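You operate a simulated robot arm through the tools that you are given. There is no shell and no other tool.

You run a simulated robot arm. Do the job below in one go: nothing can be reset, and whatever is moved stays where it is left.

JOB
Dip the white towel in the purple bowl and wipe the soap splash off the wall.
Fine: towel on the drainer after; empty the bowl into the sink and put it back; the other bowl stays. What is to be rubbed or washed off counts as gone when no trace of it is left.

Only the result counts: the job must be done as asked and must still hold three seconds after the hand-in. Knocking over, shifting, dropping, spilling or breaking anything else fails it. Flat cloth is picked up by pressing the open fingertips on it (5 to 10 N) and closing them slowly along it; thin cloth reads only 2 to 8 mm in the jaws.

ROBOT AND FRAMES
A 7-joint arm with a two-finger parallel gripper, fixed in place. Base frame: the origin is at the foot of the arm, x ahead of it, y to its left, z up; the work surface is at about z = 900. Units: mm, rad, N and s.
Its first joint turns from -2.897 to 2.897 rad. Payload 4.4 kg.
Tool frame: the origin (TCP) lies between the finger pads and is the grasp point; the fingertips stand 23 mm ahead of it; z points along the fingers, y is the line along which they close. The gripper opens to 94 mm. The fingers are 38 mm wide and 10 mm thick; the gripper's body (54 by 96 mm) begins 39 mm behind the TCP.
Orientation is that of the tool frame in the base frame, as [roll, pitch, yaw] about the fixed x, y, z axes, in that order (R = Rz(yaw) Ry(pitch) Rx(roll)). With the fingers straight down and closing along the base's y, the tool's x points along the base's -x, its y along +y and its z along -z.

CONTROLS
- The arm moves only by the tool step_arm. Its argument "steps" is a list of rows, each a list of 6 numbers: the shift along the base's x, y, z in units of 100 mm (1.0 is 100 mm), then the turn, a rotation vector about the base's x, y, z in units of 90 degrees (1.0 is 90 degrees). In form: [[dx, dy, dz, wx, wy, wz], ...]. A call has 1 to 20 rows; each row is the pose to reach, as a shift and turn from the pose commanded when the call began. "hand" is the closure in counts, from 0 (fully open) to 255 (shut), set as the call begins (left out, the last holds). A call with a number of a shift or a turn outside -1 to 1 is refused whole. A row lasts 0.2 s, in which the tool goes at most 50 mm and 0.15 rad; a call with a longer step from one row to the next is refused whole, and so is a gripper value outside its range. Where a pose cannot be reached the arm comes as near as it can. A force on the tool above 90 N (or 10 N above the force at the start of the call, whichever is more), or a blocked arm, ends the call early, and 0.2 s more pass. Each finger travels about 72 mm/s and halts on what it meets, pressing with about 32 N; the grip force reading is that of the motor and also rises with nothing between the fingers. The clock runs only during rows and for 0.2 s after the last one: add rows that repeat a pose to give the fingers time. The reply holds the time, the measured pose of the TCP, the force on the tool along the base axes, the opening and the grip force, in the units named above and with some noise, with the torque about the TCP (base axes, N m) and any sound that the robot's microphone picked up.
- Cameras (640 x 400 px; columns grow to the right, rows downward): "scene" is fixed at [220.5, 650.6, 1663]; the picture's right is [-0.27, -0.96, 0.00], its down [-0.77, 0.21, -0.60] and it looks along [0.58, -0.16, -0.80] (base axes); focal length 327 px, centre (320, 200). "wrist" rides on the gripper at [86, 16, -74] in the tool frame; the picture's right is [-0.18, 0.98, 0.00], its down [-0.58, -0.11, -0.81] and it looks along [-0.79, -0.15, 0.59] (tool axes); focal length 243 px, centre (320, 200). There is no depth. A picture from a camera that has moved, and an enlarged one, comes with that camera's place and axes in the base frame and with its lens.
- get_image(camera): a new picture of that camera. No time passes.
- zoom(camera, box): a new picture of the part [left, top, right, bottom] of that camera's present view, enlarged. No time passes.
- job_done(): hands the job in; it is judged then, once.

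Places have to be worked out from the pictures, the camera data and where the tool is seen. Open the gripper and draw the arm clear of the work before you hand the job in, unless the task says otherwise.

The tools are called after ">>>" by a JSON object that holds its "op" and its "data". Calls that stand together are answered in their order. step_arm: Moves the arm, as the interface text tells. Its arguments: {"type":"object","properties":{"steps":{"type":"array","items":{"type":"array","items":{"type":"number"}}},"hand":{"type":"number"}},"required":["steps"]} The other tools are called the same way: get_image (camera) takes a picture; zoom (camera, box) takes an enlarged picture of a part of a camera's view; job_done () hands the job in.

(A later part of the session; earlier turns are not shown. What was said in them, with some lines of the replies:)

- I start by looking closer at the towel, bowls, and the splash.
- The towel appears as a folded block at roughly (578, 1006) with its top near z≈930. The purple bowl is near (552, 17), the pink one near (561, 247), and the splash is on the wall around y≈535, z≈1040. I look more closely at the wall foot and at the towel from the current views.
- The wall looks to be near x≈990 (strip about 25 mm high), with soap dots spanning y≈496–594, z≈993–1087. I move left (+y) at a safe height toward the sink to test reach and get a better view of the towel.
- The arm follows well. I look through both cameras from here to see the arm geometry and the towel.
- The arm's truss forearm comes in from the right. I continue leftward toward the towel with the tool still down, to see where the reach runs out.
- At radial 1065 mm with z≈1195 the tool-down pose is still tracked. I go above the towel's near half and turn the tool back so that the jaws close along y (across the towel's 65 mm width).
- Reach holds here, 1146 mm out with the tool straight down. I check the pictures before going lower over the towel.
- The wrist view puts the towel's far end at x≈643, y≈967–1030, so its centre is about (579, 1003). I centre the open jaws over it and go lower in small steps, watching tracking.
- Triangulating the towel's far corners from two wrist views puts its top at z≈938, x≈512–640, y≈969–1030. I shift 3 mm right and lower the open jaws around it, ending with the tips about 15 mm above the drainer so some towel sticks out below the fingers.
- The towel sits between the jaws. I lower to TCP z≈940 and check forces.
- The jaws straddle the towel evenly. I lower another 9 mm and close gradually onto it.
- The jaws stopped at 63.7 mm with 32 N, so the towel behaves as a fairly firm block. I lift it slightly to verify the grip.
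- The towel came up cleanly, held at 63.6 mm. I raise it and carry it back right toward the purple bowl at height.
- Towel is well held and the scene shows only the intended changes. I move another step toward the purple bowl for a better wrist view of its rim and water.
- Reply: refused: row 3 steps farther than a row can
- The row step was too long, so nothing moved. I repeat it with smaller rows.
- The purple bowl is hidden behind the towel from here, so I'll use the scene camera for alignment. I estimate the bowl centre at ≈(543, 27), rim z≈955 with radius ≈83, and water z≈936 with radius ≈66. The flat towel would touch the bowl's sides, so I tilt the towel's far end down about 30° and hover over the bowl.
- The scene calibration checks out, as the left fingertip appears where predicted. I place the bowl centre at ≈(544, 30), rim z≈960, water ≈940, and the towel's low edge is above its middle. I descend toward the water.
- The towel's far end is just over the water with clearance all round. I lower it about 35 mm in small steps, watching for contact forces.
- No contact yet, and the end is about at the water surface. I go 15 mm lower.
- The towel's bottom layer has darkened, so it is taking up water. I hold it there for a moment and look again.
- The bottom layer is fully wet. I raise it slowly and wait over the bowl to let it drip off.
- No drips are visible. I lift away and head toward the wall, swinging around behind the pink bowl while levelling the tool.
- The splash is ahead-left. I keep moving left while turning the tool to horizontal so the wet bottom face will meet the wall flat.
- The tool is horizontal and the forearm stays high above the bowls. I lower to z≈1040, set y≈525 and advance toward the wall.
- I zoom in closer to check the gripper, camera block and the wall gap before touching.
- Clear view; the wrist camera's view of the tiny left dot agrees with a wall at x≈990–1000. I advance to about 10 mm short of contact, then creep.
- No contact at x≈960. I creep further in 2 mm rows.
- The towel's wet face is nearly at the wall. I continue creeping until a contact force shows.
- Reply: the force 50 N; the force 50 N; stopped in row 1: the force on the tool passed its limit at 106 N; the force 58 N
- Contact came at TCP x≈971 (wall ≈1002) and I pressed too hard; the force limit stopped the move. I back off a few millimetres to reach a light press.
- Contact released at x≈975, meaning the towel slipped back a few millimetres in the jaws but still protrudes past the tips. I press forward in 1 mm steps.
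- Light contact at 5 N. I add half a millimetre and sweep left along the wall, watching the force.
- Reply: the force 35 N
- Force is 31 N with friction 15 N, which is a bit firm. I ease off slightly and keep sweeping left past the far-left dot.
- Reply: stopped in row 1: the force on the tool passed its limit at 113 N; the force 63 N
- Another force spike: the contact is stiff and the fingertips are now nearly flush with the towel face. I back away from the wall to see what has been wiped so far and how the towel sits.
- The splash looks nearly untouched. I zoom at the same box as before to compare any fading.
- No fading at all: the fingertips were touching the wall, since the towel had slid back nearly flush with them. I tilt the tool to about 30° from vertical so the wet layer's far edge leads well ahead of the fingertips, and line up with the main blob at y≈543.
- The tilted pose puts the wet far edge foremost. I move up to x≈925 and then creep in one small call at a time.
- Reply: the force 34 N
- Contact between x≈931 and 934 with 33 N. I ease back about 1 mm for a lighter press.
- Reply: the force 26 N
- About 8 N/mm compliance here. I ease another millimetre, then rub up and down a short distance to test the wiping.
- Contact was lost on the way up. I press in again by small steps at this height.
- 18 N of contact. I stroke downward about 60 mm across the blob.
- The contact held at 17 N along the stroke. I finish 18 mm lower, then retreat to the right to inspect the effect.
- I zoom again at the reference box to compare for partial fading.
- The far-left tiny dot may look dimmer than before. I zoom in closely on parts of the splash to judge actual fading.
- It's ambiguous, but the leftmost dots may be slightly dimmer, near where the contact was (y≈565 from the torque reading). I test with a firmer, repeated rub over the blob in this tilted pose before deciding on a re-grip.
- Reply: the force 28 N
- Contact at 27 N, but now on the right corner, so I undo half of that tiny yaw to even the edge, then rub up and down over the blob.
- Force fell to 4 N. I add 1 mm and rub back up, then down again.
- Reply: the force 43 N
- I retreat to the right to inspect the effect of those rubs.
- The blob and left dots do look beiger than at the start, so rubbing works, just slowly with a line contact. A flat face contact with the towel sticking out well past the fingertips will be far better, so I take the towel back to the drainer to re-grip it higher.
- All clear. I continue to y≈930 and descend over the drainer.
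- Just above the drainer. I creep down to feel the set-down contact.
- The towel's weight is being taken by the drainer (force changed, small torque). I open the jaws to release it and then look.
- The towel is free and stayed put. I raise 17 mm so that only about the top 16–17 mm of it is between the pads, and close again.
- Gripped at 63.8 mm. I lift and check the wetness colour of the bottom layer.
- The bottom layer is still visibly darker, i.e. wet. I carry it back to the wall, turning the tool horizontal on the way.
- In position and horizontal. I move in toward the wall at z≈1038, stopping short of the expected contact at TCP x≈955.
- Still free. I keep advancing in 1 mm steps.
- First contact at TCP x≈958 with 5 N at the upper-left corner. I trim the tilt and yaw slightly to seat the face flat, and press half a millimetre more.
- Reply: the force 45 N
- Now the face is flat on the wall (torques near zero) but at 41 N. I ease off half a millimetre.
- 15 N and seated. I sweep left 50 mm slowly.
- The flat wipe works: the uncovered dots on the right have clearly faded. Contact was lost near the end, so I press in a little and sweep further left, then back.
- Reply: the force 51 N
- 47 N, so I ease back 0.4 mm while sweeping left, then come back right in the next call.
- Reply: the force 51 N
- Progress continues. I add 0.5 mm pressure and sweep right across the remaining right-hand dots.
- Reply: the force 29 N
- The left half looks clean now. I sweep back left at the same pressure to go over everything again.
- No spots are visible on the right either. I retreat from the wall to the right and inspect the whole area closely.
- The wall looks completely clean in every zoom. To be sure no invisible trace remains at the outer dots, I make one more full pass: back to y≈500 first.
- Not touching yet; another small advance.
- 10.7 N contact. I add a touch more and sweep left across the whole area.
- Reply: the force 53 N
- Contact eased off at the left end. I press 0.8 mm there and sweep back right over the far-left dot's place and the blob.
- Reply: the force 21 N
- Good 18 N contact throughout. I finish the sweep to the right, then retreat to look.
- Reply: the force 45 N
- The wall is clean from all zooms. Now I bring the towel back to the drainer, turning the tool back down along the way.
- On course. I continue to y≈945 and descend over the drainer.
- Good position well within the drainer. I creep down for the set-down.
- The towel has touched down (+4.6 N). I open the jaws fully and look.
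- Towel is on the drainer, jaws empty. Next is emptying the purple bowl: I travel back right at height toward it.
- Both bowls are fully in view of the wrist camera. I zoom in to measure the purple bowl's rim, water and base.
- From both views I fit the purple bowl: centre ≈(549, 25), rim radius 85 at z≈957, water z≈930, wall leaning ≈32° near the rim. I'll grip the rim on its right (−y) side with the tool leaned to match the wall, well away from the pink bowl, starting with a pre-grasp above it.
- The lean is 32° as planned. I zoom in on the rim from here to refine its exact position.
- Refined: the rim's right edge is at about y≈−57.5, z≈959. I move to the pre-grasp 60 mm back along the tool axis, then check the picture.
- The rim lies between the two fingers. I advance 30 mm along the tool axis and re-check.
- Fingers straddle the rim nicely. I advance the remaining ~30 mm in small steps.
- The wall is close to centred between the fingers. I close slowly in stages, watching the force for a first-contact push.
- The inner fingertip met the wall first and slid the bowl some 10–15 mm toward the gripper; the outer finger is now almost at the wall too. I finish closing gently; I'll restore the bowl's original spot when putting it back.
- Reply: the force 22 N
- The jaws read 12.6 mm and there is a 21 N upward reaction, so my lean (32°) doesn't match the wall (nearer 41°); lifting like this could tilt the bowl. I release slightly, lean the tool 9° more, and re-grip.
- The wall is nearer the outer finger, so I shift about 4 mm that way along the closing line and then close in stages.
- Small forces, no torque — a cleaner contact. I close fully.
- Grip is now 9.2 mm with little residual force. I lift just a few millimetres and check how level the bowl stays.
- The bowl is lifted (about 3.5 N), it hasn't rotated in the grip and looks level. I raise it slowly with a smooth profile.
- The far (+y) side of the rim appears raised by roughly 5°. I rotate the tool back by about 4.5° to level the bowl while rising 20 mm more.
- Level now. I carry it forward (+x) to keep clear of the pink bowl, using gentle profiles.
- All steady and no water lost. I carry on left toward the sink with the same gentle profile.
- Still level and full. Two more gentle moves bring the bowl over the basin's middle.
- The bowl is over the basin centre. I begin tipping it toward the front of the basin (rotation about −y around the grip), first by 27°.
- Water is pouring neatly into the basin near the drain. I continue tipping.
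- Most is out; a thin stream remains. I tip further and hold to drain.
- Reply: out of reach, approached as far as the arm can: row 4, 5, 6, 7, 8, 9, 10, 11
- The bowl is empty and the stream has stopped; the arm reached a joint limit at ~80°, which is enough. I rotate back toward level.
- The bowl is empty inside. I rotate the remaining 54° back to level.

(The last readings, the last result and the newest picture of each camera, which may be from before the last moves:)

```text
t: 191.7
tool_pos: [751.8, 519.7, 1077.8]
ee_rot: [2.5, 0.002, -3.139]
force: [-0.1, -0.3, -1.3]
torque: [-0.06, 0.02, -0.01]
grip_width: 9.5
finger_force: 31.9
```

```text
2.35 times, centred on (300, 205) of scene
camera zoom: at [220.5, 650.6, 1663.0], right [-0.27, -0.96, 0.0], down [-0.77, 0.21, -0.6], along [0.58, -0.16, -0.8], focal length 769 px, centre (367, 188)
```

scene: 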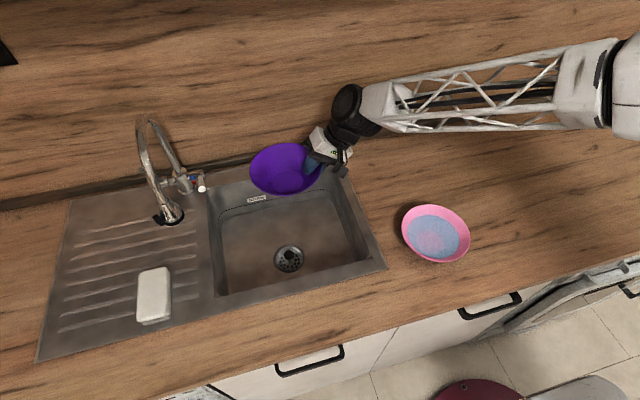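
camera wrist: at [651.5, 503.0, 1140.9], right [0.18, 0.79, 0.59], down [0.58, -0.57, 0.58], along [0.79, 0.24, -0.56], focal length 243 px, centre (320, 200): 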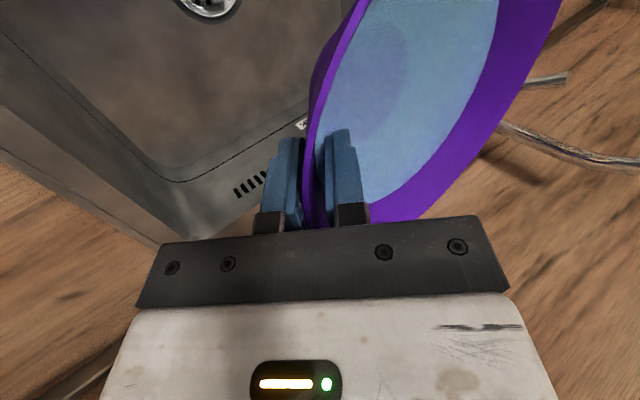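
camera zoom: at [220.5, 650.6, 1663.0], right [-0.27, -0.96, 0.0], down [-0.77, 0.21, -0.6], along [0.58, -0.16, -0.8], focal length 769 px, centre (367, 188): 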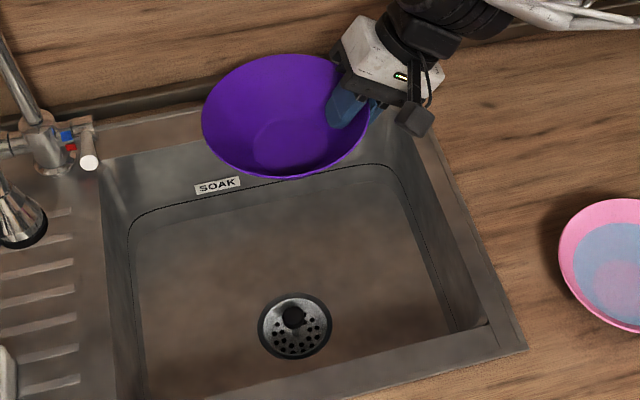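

Empty and level. I carry the bowl back the same way, around the pink bowl.

>>> {"op": "step_arm", "data": {"steps": [[0, -0.1, 0, 0, 0, 0], [0, -0.3, 0, 0, 0, 0], [0, -0.5, 0, 0, 0, 0], [0, -0.7, 0, 0, 0, 0], [0, -0.9, 0, 0, 0, 0], [0, -1.0, 0, 0, 0, 0]]}}

>>> {"op": "step_arm", "data": {"steps": [[0, -0.1, 0, 0, 0, 0], [0, -0.3, 0, 0, 0, 0], [0, -0.5, 0, 0, 0, 0], [0, -0.7, 0, 0, 0, 0], [0, -0.9, 0, 0, 0, 0], [0, -1.0, 0, 0, 0, 0]]}}

>>> {"op": "step_arm", "data": {"steps": [[0, -0.1, 0, 0, 0, 0], [0, -0.3, 0, 0, 0, 0], [0, -0.5, 0, 0, 0, 0], [0, -0.7, 0, 0, 0, 0], [0, -0.9, 0, 0, 0, 0], [0, -1.0, 0, 0, 0, 0]]}}

>>> {"op": "step_arm", "data": {"steps": [[0, -0.1, 0, 0, 0, 0], [0, -0.3, 0, 0, 0, 0], [0, -0.5, 0, 0, 0, 0], [0, -0.7, 0, 0, 0, 0], [0, -0.9, 0, 0, 0, 0], [0, -1.0, 0, 0, 0, 0]]}}

>>> {"op": "step_arm", "data": {"steps": [[0, -0.1, 0, 0, 0, 0], [0, -0.3, 0, 0, 0, 0], [0, -0.5, 0, 0, 0, 0], [0, -0.7, 0, 0, 0, 0], [0, -0.9, 0, 0, 0, 0], [0, -1.0, 0, 0, 0, 0]]}}

>>> {"op": "step_arm", "data": {"steps": [[-0.1, -0.07, 0, 0, 0, 0], [-0.3, -0.2, 0, 0, 0, 0], [-0.5, -0.35, 0, 0, 0, 0], [-0.7, -0.5, 0, 0, 0, 0], [-0.9, -0.63, 0, 0, 0, 0], [-1.0, -0.7, 0, 0, 0, 0]]}}

>>> {"op": "step_arm", "data": {"steps": [[-0.1, 0, 0, 0, 0, 0], [-0.3, 0, 0, 0, 0, 0], [-0.5, 0, 0, 0, 0, 0], [-0.7, 0, 0, 0, 0, 0], [-0.9, 0, 0, 0, 0, 0], [-1.0, 0, 0, 0, 0, 0]]}}

>>> {"op": "get_image", "data": {"camera": "scene"}}

>>> {"op": "zoom", "data": {"camera": "scene", "box": [470, 100, 630, 220]}}

```text
t: 193.1
tool_pos: [752.8, 418.5, 1076.4]
ee_rot: [2.5, 0.004, -3.139]
force: [0.7, 0.0, -1.6]
torque: [-0.08, 0.02, 0.01]
grip_width: 9.3
finger_force: 31.5
```

```text
t: 194.5
tool_pos: [750.7, 318.9, 1077.3]
ee_rot: [2.501, 0.003, -3.138]
force: [0.4, 0.2, -1.9]
torque: [-0.07, 0.02, -0.01]
grip_width: 9.3
finger_force: 32.1
```

```text
t: 195.9
tool_pos: [751.1, 217.1, 1077.6]
ee_rot: [2.501, 0.004, -3.138]
force: [-0.2, -0.1, -2.2]
torque: [-0.07, 0.0, 0.02]
grip_width: 9.4
finger_force: 32.1
```

```text
t: 197.3
tool_pos: [752.2, 117.6, 1078.7]
ee_rot: [2.502, 0.004, -3.139]
force: [0.1, -0.7, -0.7]
torque: [-0.07, 0.02, -0.03]
grip_width: 9.6
finger_force: 32.2
```

```text
t: 198.7
tool_pos: [751.1, 19.0, 1077.9]
ee_rot: [2.501, 0.003, -3.138]
force: [-1.0, -0.1, -1.3]
torque: [-0.08, 0.01, 0.02]
grip_width: 9.4
finger_force: 32.0
```

```text
t: 200.1
tool_pos: [652.4, -52.0, 1078.9]
ee_rot: [2.502, 0.002, -3.139]
force: [0.2, 0.3, -1.9]
torque: [-0.07, 0.0, 0.01]
grip_width: 9.3
finger_force: 31.8
```

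```text
t: 201.5
tool_pos: [551.9, -51.8, 1079.0]
ee_rot: [2.501, 0.004, -3.138]
force: [0.6, 0.5, -1.3]
torque: [-0.08, -0.04, -0.05]
grip_width: 9.5
finger_force: 31.8
```

```text
taken
```

scene: 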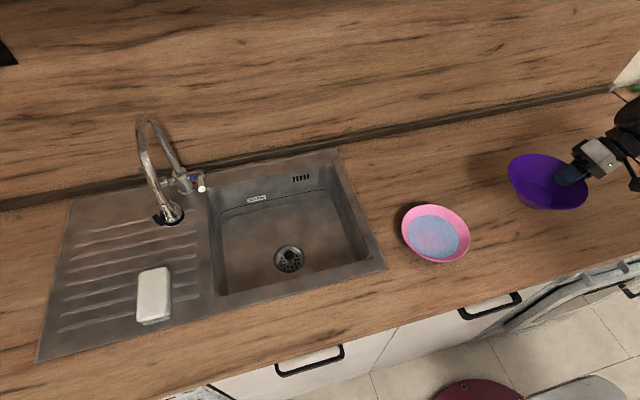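

```text
3.33 times, centred on (550, 160) of scene
camera zoom: at [220.5, 650.6, 1663.0], right [-0.27, -0.96, 0.0], down [-0.77, 0.21, -0.6], along [0.58, -0.16, -0.8], focal length 1089 px, centre (-447, 333)
```

zoom: 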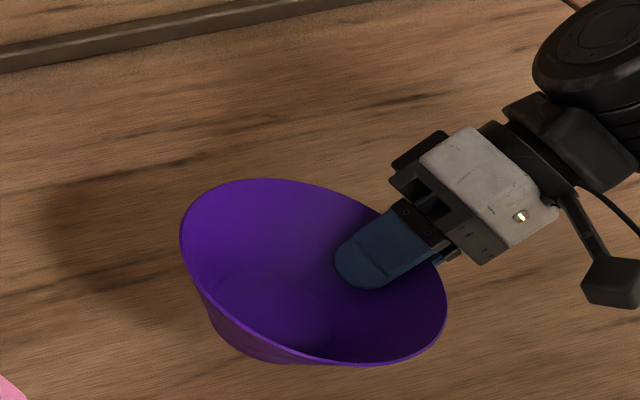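

Fitting the rim: the held bowl is level with centre ≈(552, 18), while its original centre by the same method was ≈(547.5, 26). I shift by (−4.4, +7.8) mm and lower it.

>>> {"op": "step_arm", "data": {"steps": [[-0.01, 0.02, -0.1, 0, 0, 0], [-0.02, 0.04, -0.3, 0, 0, 0], [-0.03, 0.06, -0.5, 0, 0, 0], [-0.044, 0.078, -0.7, 0, 0, 0], [-0.044, 0.078, -0.9, 0, 0, 0], [-0.044, 0.078, -1.0, 0, 0, 0]]}}

>>> {"op": "step_arm", "data": {"steps": [[0, 0, -0.08, 0, 0, 0], [0, 0, -0.16, 0, 0, 0], [0, 0, -0.24, 0, 0, 0]]}}

>>> {"op": "zoom", "data": {"camera": "scene", "box": [470, 140, 630, 250]}}

```text
t: 202.9
tool_pos: [548.1, -43.4, 977.1]
ee_rot: [2.502, 0.004, -3.139]
force: [0.2, 0.4, -1.4]
torque: [-0.07, 0.03, -0.02]
grip_width: 9.5
finger_force: 32.1
```

```text
t: 203.7
tool_pos: [547.2, -42.5, 954.5]
ee_rot: [2.499, 0.003, -3.139]
force: [-0.3, 0.2, -0.7]
torque: [-0.1, -0.02, -0.02]
grip_width: 9.5
finger_force: 32.8
```

```text
3.64 times, centred on (550, 195) of scene
camera zoom: at [220.5, 650.6, 1663.0], right [-0.27, -0.96, 0.0], down [-0.77, 0.21, -0.6], along [0.58, -0.16, -0.8], focal length 1188 px, centre (-516, 218)
```

zoom: 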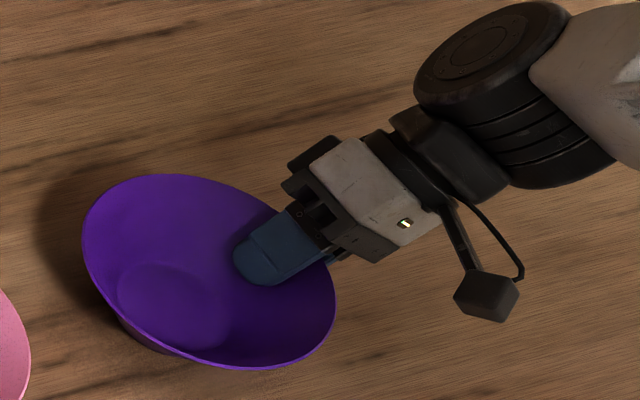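

Just above the counter and within 2–3 mm of the original outline. I nudge (+2, +2) mm and creep down to contact.

>>> {"op": "step_arm", "data": {"steps": [[0.01, 0.01, -0.02, 0, 0, 0], [0.02, 0.02, -0.04, 0, 0, 0], [0.02, 0.02, -0.06, 0, 0, 0]]}}

>>> {"op": "step_arm", "data": {"steps": [[0, 0, -0.01, 0, 0, 0], [0, 0, -0.02, 0, 0, 0]]}}

```text
t: 204.5
tool_pos: [548.7, -40.9, 947.7]
ee_rot: [2.502, 0.003, -3.138]
force: [-0.1, -0.8, -1.2]
torque: [-0.05, -0.01, -0.01]
grip_width: 9.4
finger_force: 32.5
```

```text
t: 205.1
tool_pos: [550.3, -40.6, 947.3]
ee_rot: [2.501, 0.003, -3.139]
force: [-0.8, -5.3, 13.0]
torque: [1.07, 0.34, 0.22]
grip_width: 9.5
finger_force: 32.3
```

Touched down, but first at the far side of the base (about 1–2° tilt). I rotate 1.4° to even it out and check.

>>> {"op": "step_arm", "data": {"steps": [[0, 0, 0, 0.008, 0, 0], [0, 0, 0, 0.016, 0, 0]]}}

```text
t: 205.7
tool_pos: [548.6, -40.9, 944.6]
ee_rot: [2.474, 0.005, -3.139]
force: [-0.1, -3.3, 10.3]
torque: [0.09, -0.04, 0.01]
grip_width: 9.4
finger_force: 31.7
```

Now it bears on the near edge, so level is within about a degree. I relieve the preload by 1 mm and then open the fingers slowly.

>>> {"op": "step_arm", "data": {"steps": [[0, 0, 0.004, -0.006, 0, 0], [0, 0, 0.006, -0.006, 0, 0]]}}

>>> {"op": "step_arm", "data": {"steps": [[0, 0, 0, 0, 0, 0], [0, 0, 0, 0, 0, 0]], "hand": 222}}

>>> {"op": "step_arm", "data": {"steps": [[0, 0, 0, 0, 0, 0], [0, 0, 0, 0, 0, 0]], "hand": 195}}

>>> {"op": "zoom", "data": {"camera": "scene", "box": [470, 140, 630, 250]}}

>>> {"op": "zoom", "data": {"camera": "wrist", "box": [200, 0, 480, 240]}}

```text
t: 206.3
tool_pos: [549.8, -41.1, 945.4]
ee_rot: [2.485, -0.001, -3.138]
force: [-2.1, 0.5, 7.7]
torque: [0.19, 0.09, 0.06]
grip_width: 9.2
finger_force: 31.8
```

```text
t: 206.9
tool_pos: [549.2, -40.8, 945.2]
ee_rot: [2.486, 0.003, -3.137]
force: [0.4, 0.1, -0.8]
torque: [-0.01, -0.03, 0.0]
grip_width: 12.0
finger_force: 0.0
```

```text
t: 207.5
tool_pos: [547.8, -40.2, 945.6]
ee_rot: [2.486, 0.003, -3.137]
force: [0.9, -0.8, -0.1]
torque: [0.01, 0.0, 0.01]
grip_width: 22.4
finger_force: 0.1
```

```text
3.64 times, centred on (550, 195) of scene
camera zoom: at [220.5, 650.6, 1663.0], right [-0.27, -0.96, 0.0], down [-0.77, 0.21, -0.6], along [0.58, -0.16, -0.8], focal length 1188 px, centre (-516, 218)
```

zoom: 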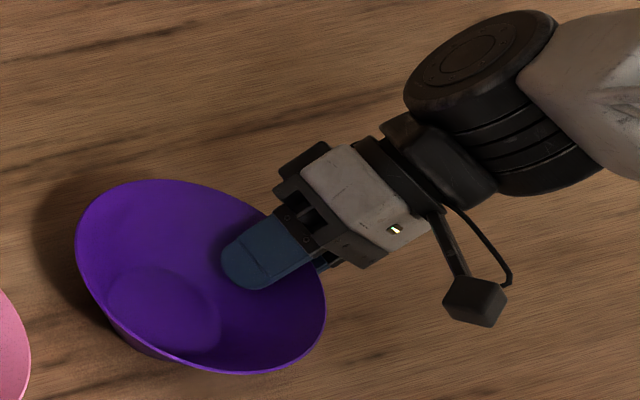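

```text
1.67 times, centred on (340, 120) of wrist
camera zoom: at [461.5, -73.4, 1015.1], right [0.18, 0.78, 0.6], down [0.58, -0.58, 0.57], along [0.79, 0.25, -0.56], focal length 404 px, centre (287, 333)
```

zoom: 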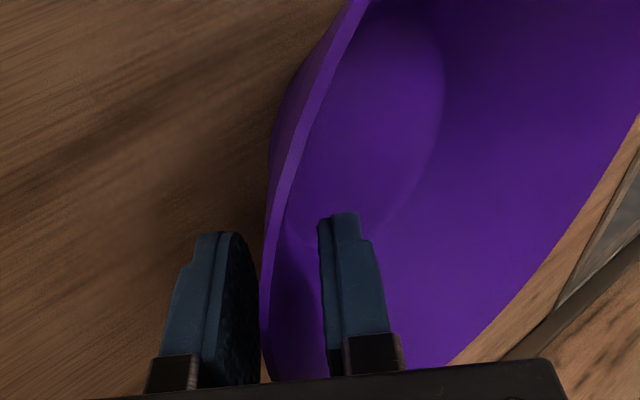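

The bowl's outline now matches its original place within a pixel or two. I centre the jaws on the wall, open slightly more, and back out along the wall direction.

>>> {"op": "step_arm", "data": {"steps": [[0, -0.015, -0.012, 0, 0, 0], [0, -0.03, -0.024, 0, 0, 0], [0, -0.03, -0.024, 0, 0, 0]], "hand": 178}}

>>> {"op": "step_arm", "data": {"steps": [[0, -0.066, 0.076, 0, 0, 0], [0, -0.131, 0.151, 0, 0, 0], [0, -0.197, 0.227, 0, 0, 0], [0, -0.262, 0.302, 0, 0, 0], [0, -0.328, 0.378, 0, 0, 0], [0, -0.394, 0.453, 0, 0, 0], [0, -0.5, 0.6, 0, 0, 0], [0, -0.6, 0.8, 0, 0, 0]]}}

>>> {"op": "zoom", "data": {"camera": "scene", "box": [470, 140, 630, 250]}}

>>> {"op": "get_image", "data": {"camera": "scene"}}

```text
t: 208.3
tool_pos: [548.7, -45.3, 944.0]
ee_rot: [2.485, 0.004, -3.139]
force: [-0.2, -1.0, 0.2]
torque: [0.02, -0.01, -0.01]
grip_width: 28.5
finger_force: 0.2
```

```text
t: 210.1
tool_pos: [548.9, -103.9, 1024.4]
ee_rot: [2.485, 0.002, -3.138]
force: [0.3, -0.5, 0.0]
torque: [0.02, 0.04, 0.04]
grip_width: 28.3
finger_force: 0.1
```

```text
3.64 times, centred on (550, 195) of scene
camera zoom: at [220.5, 650.6, 1663.0], right [-0.27, -0.96, 0.0], down [-0.77, 0.21, -0.6], along [0.58, -0.16, -0.8], focal length 1188 px, centre (-516, 218)
```

zoom: 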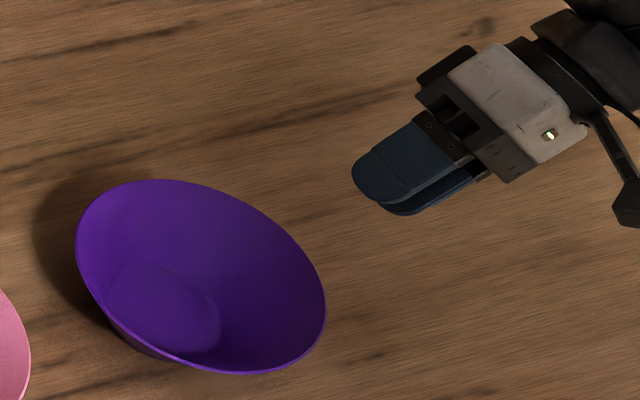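

```text
taken
```

scene: 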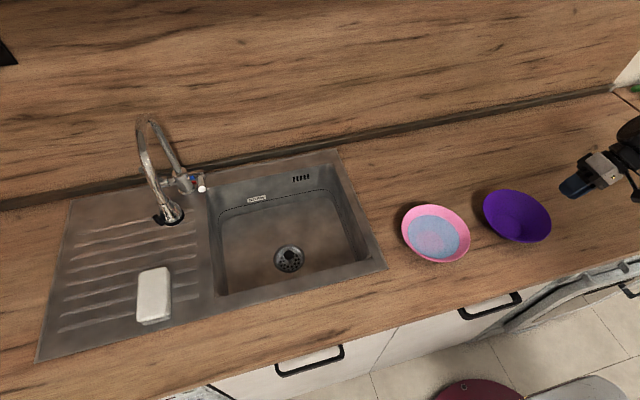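

The bowl is back empty in its place, pink bowl untouched, towel on the drainer. I raise the arm clear, open the gripper, and make final checks of the wall, the counter and the bowl.

>>> {"op": "step_arm", "data": {"steps": [[0, -0.05, 0.3, -0.06, 0, 0], [0, -0.1, 0.6, -0.12, 0, 0], [0, -0.1, 0.9, -0.18, 0, 0], [0, -0.1, 1.0, -0.24, 0, 0]], "hand": 0}}

>>> {"op": "step_arm", "data": {"steps": [[-0.2, -0.2, 0.3, -0.06, 0, 0], [-0.4, -0.4, 0.6, -0.12, 0, 0], [-0.6, -0.6, 0.9, -0.17, 0, 0]]}}

>>> {"op": "get_image", "data": {"camera": "scene"}}

>>> {"op": "zoom", "data": {"camera": "scene", "box": [250, 90, 346, 150]}}

>>> {"op": "zoom", "data": {"camera": "scene", "box": [264, 106, 296, 126]}}

>>> {"op": "zoom", "data": {"camera": "scene", "box": [380, 130, 600, 270]}}

>>> {"op": "zoom", "data": {"camera": "scene", "box": [30, 180, 230, 365]}}

```text
t: 211.1
tool_pos: [549.2, -113.5, 1124.4]
ee_rot: [2.862, 0.002, -3.138]
force: [0.1, 0.1, 0.0]
torque: [-0.05, 0.03, -0.01]
grip_width: 94.0
finger_force: 0.0
```

```text
t: 211.9
tool_pos: [488.6, -174.5, 1214.7]
ee_rot: [3.129, 0.0, -3.137]
force: [-0.5, -0.3, 0.4]
torque: [0.01, 0.0, -0.01]
grip_width: 93.9
finger_force: 0.1
```

```text
taken
```

scene: 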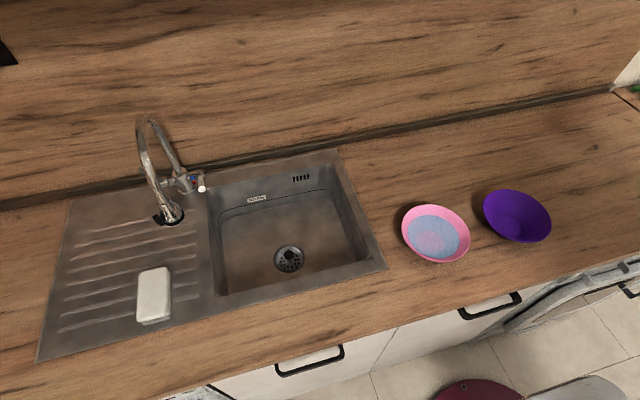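

```text
6.67 times, centred on (298, 120) of scene
camera zoom: at [220.5, 650.6, 1663.0], right [-0.27, -0.96, 0.0], down [-0.77, 0.21, -0.6], along [0.58, -0.16, -0.8], focal length 2178 px, centre (467, 733)
```

zoom: 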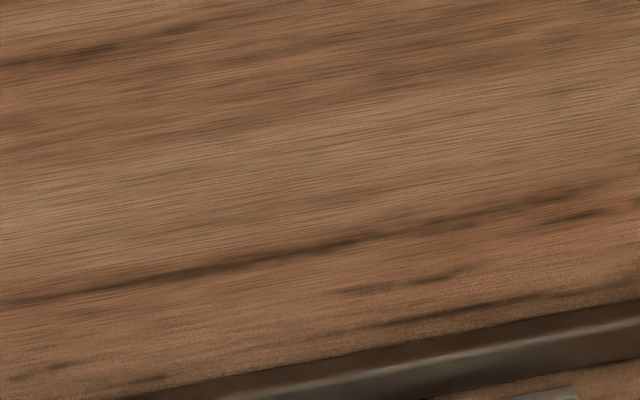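

```text
16.00 times, centred on (280, 116) of scene
camera zoom: at [220.5, 650.6, 1663.0], right [-0.27, -0.96, 0.0], down [-0.77, 0.21, -0.6], along [0.58, -0.16, -0.8], focal length 5228 px, centre (960, 1544)
```

zoom: 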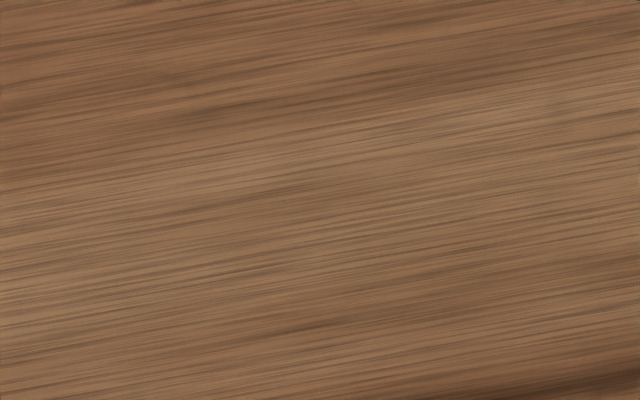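

```text
2.86 times, centred on (490, 200) of scene
camera zoom: at [220.5, 650.6, 1663.0], right [-0.27, -0.96, 0.0], down [-0.77, 0.21, -0.6], along [0.58, -0.16, -0.8], focal length 934 px, centre (-166, 200)
```

zoom: 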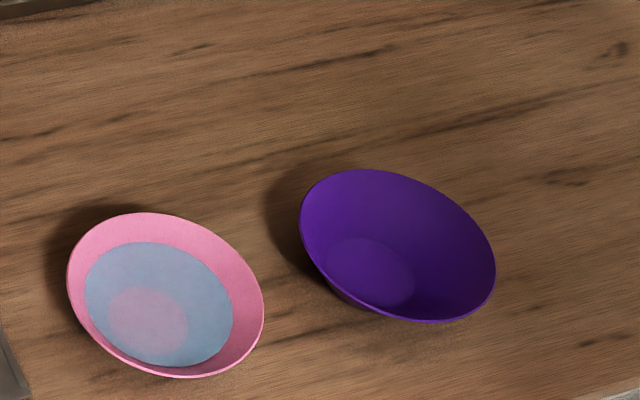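

```text
2.16 times, centred on (130, 272) of scene
camera zoom: at [220.5, 650.6, 1663.0], right [-0.27, -0.96, 0.0], down [-0.77, 0.21, -0.6], along [0.58, -0.16, -0.8], focal length 706 px, centre (731, 43)
```

zoom: 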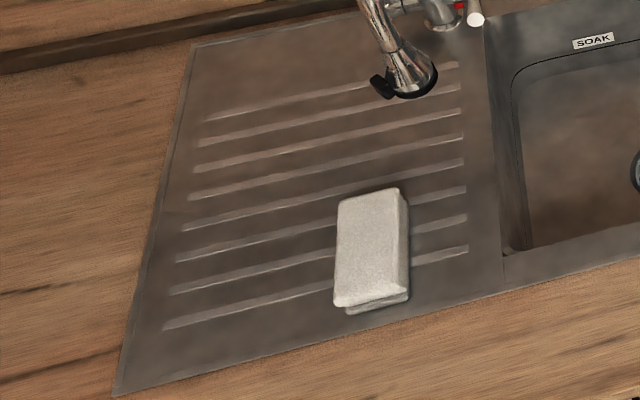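

Every item checks out. The wall is clean, the towel lies on the drainer, and the purple bowl is empty and back in its place. The pink bowl is untouched, nothing is spilled, and the gripper is open with the arm clear. I hand the job in.

>>> {"op": "job_done", "data": {}}

```text
The job is handed in.
```

I wiped the soap splash off the wall with the wetted white towel, and no trace shows in the close-up pictures. The job has been handed in.

- **Towel:** dipped in the purple bowl, used on the wall, and left on the drainer about 60 mm from where it started.
- **Purple bowl:** emptied into the sink and put back in its original spot, within a few millimetres as judged from the camera view.
- **Pink bowl:** stayed where it was, still full.
- **Spills:** no water is visible on the counter, and nothing was knocked over.

My first attempts at the wall pressed too hard and tripped the force limit three times. I went back to the drainer and gripped the towel again. After that it wiped cleanly, and the wall shows no marks.

The gripper is open and the arm is clear of the work.
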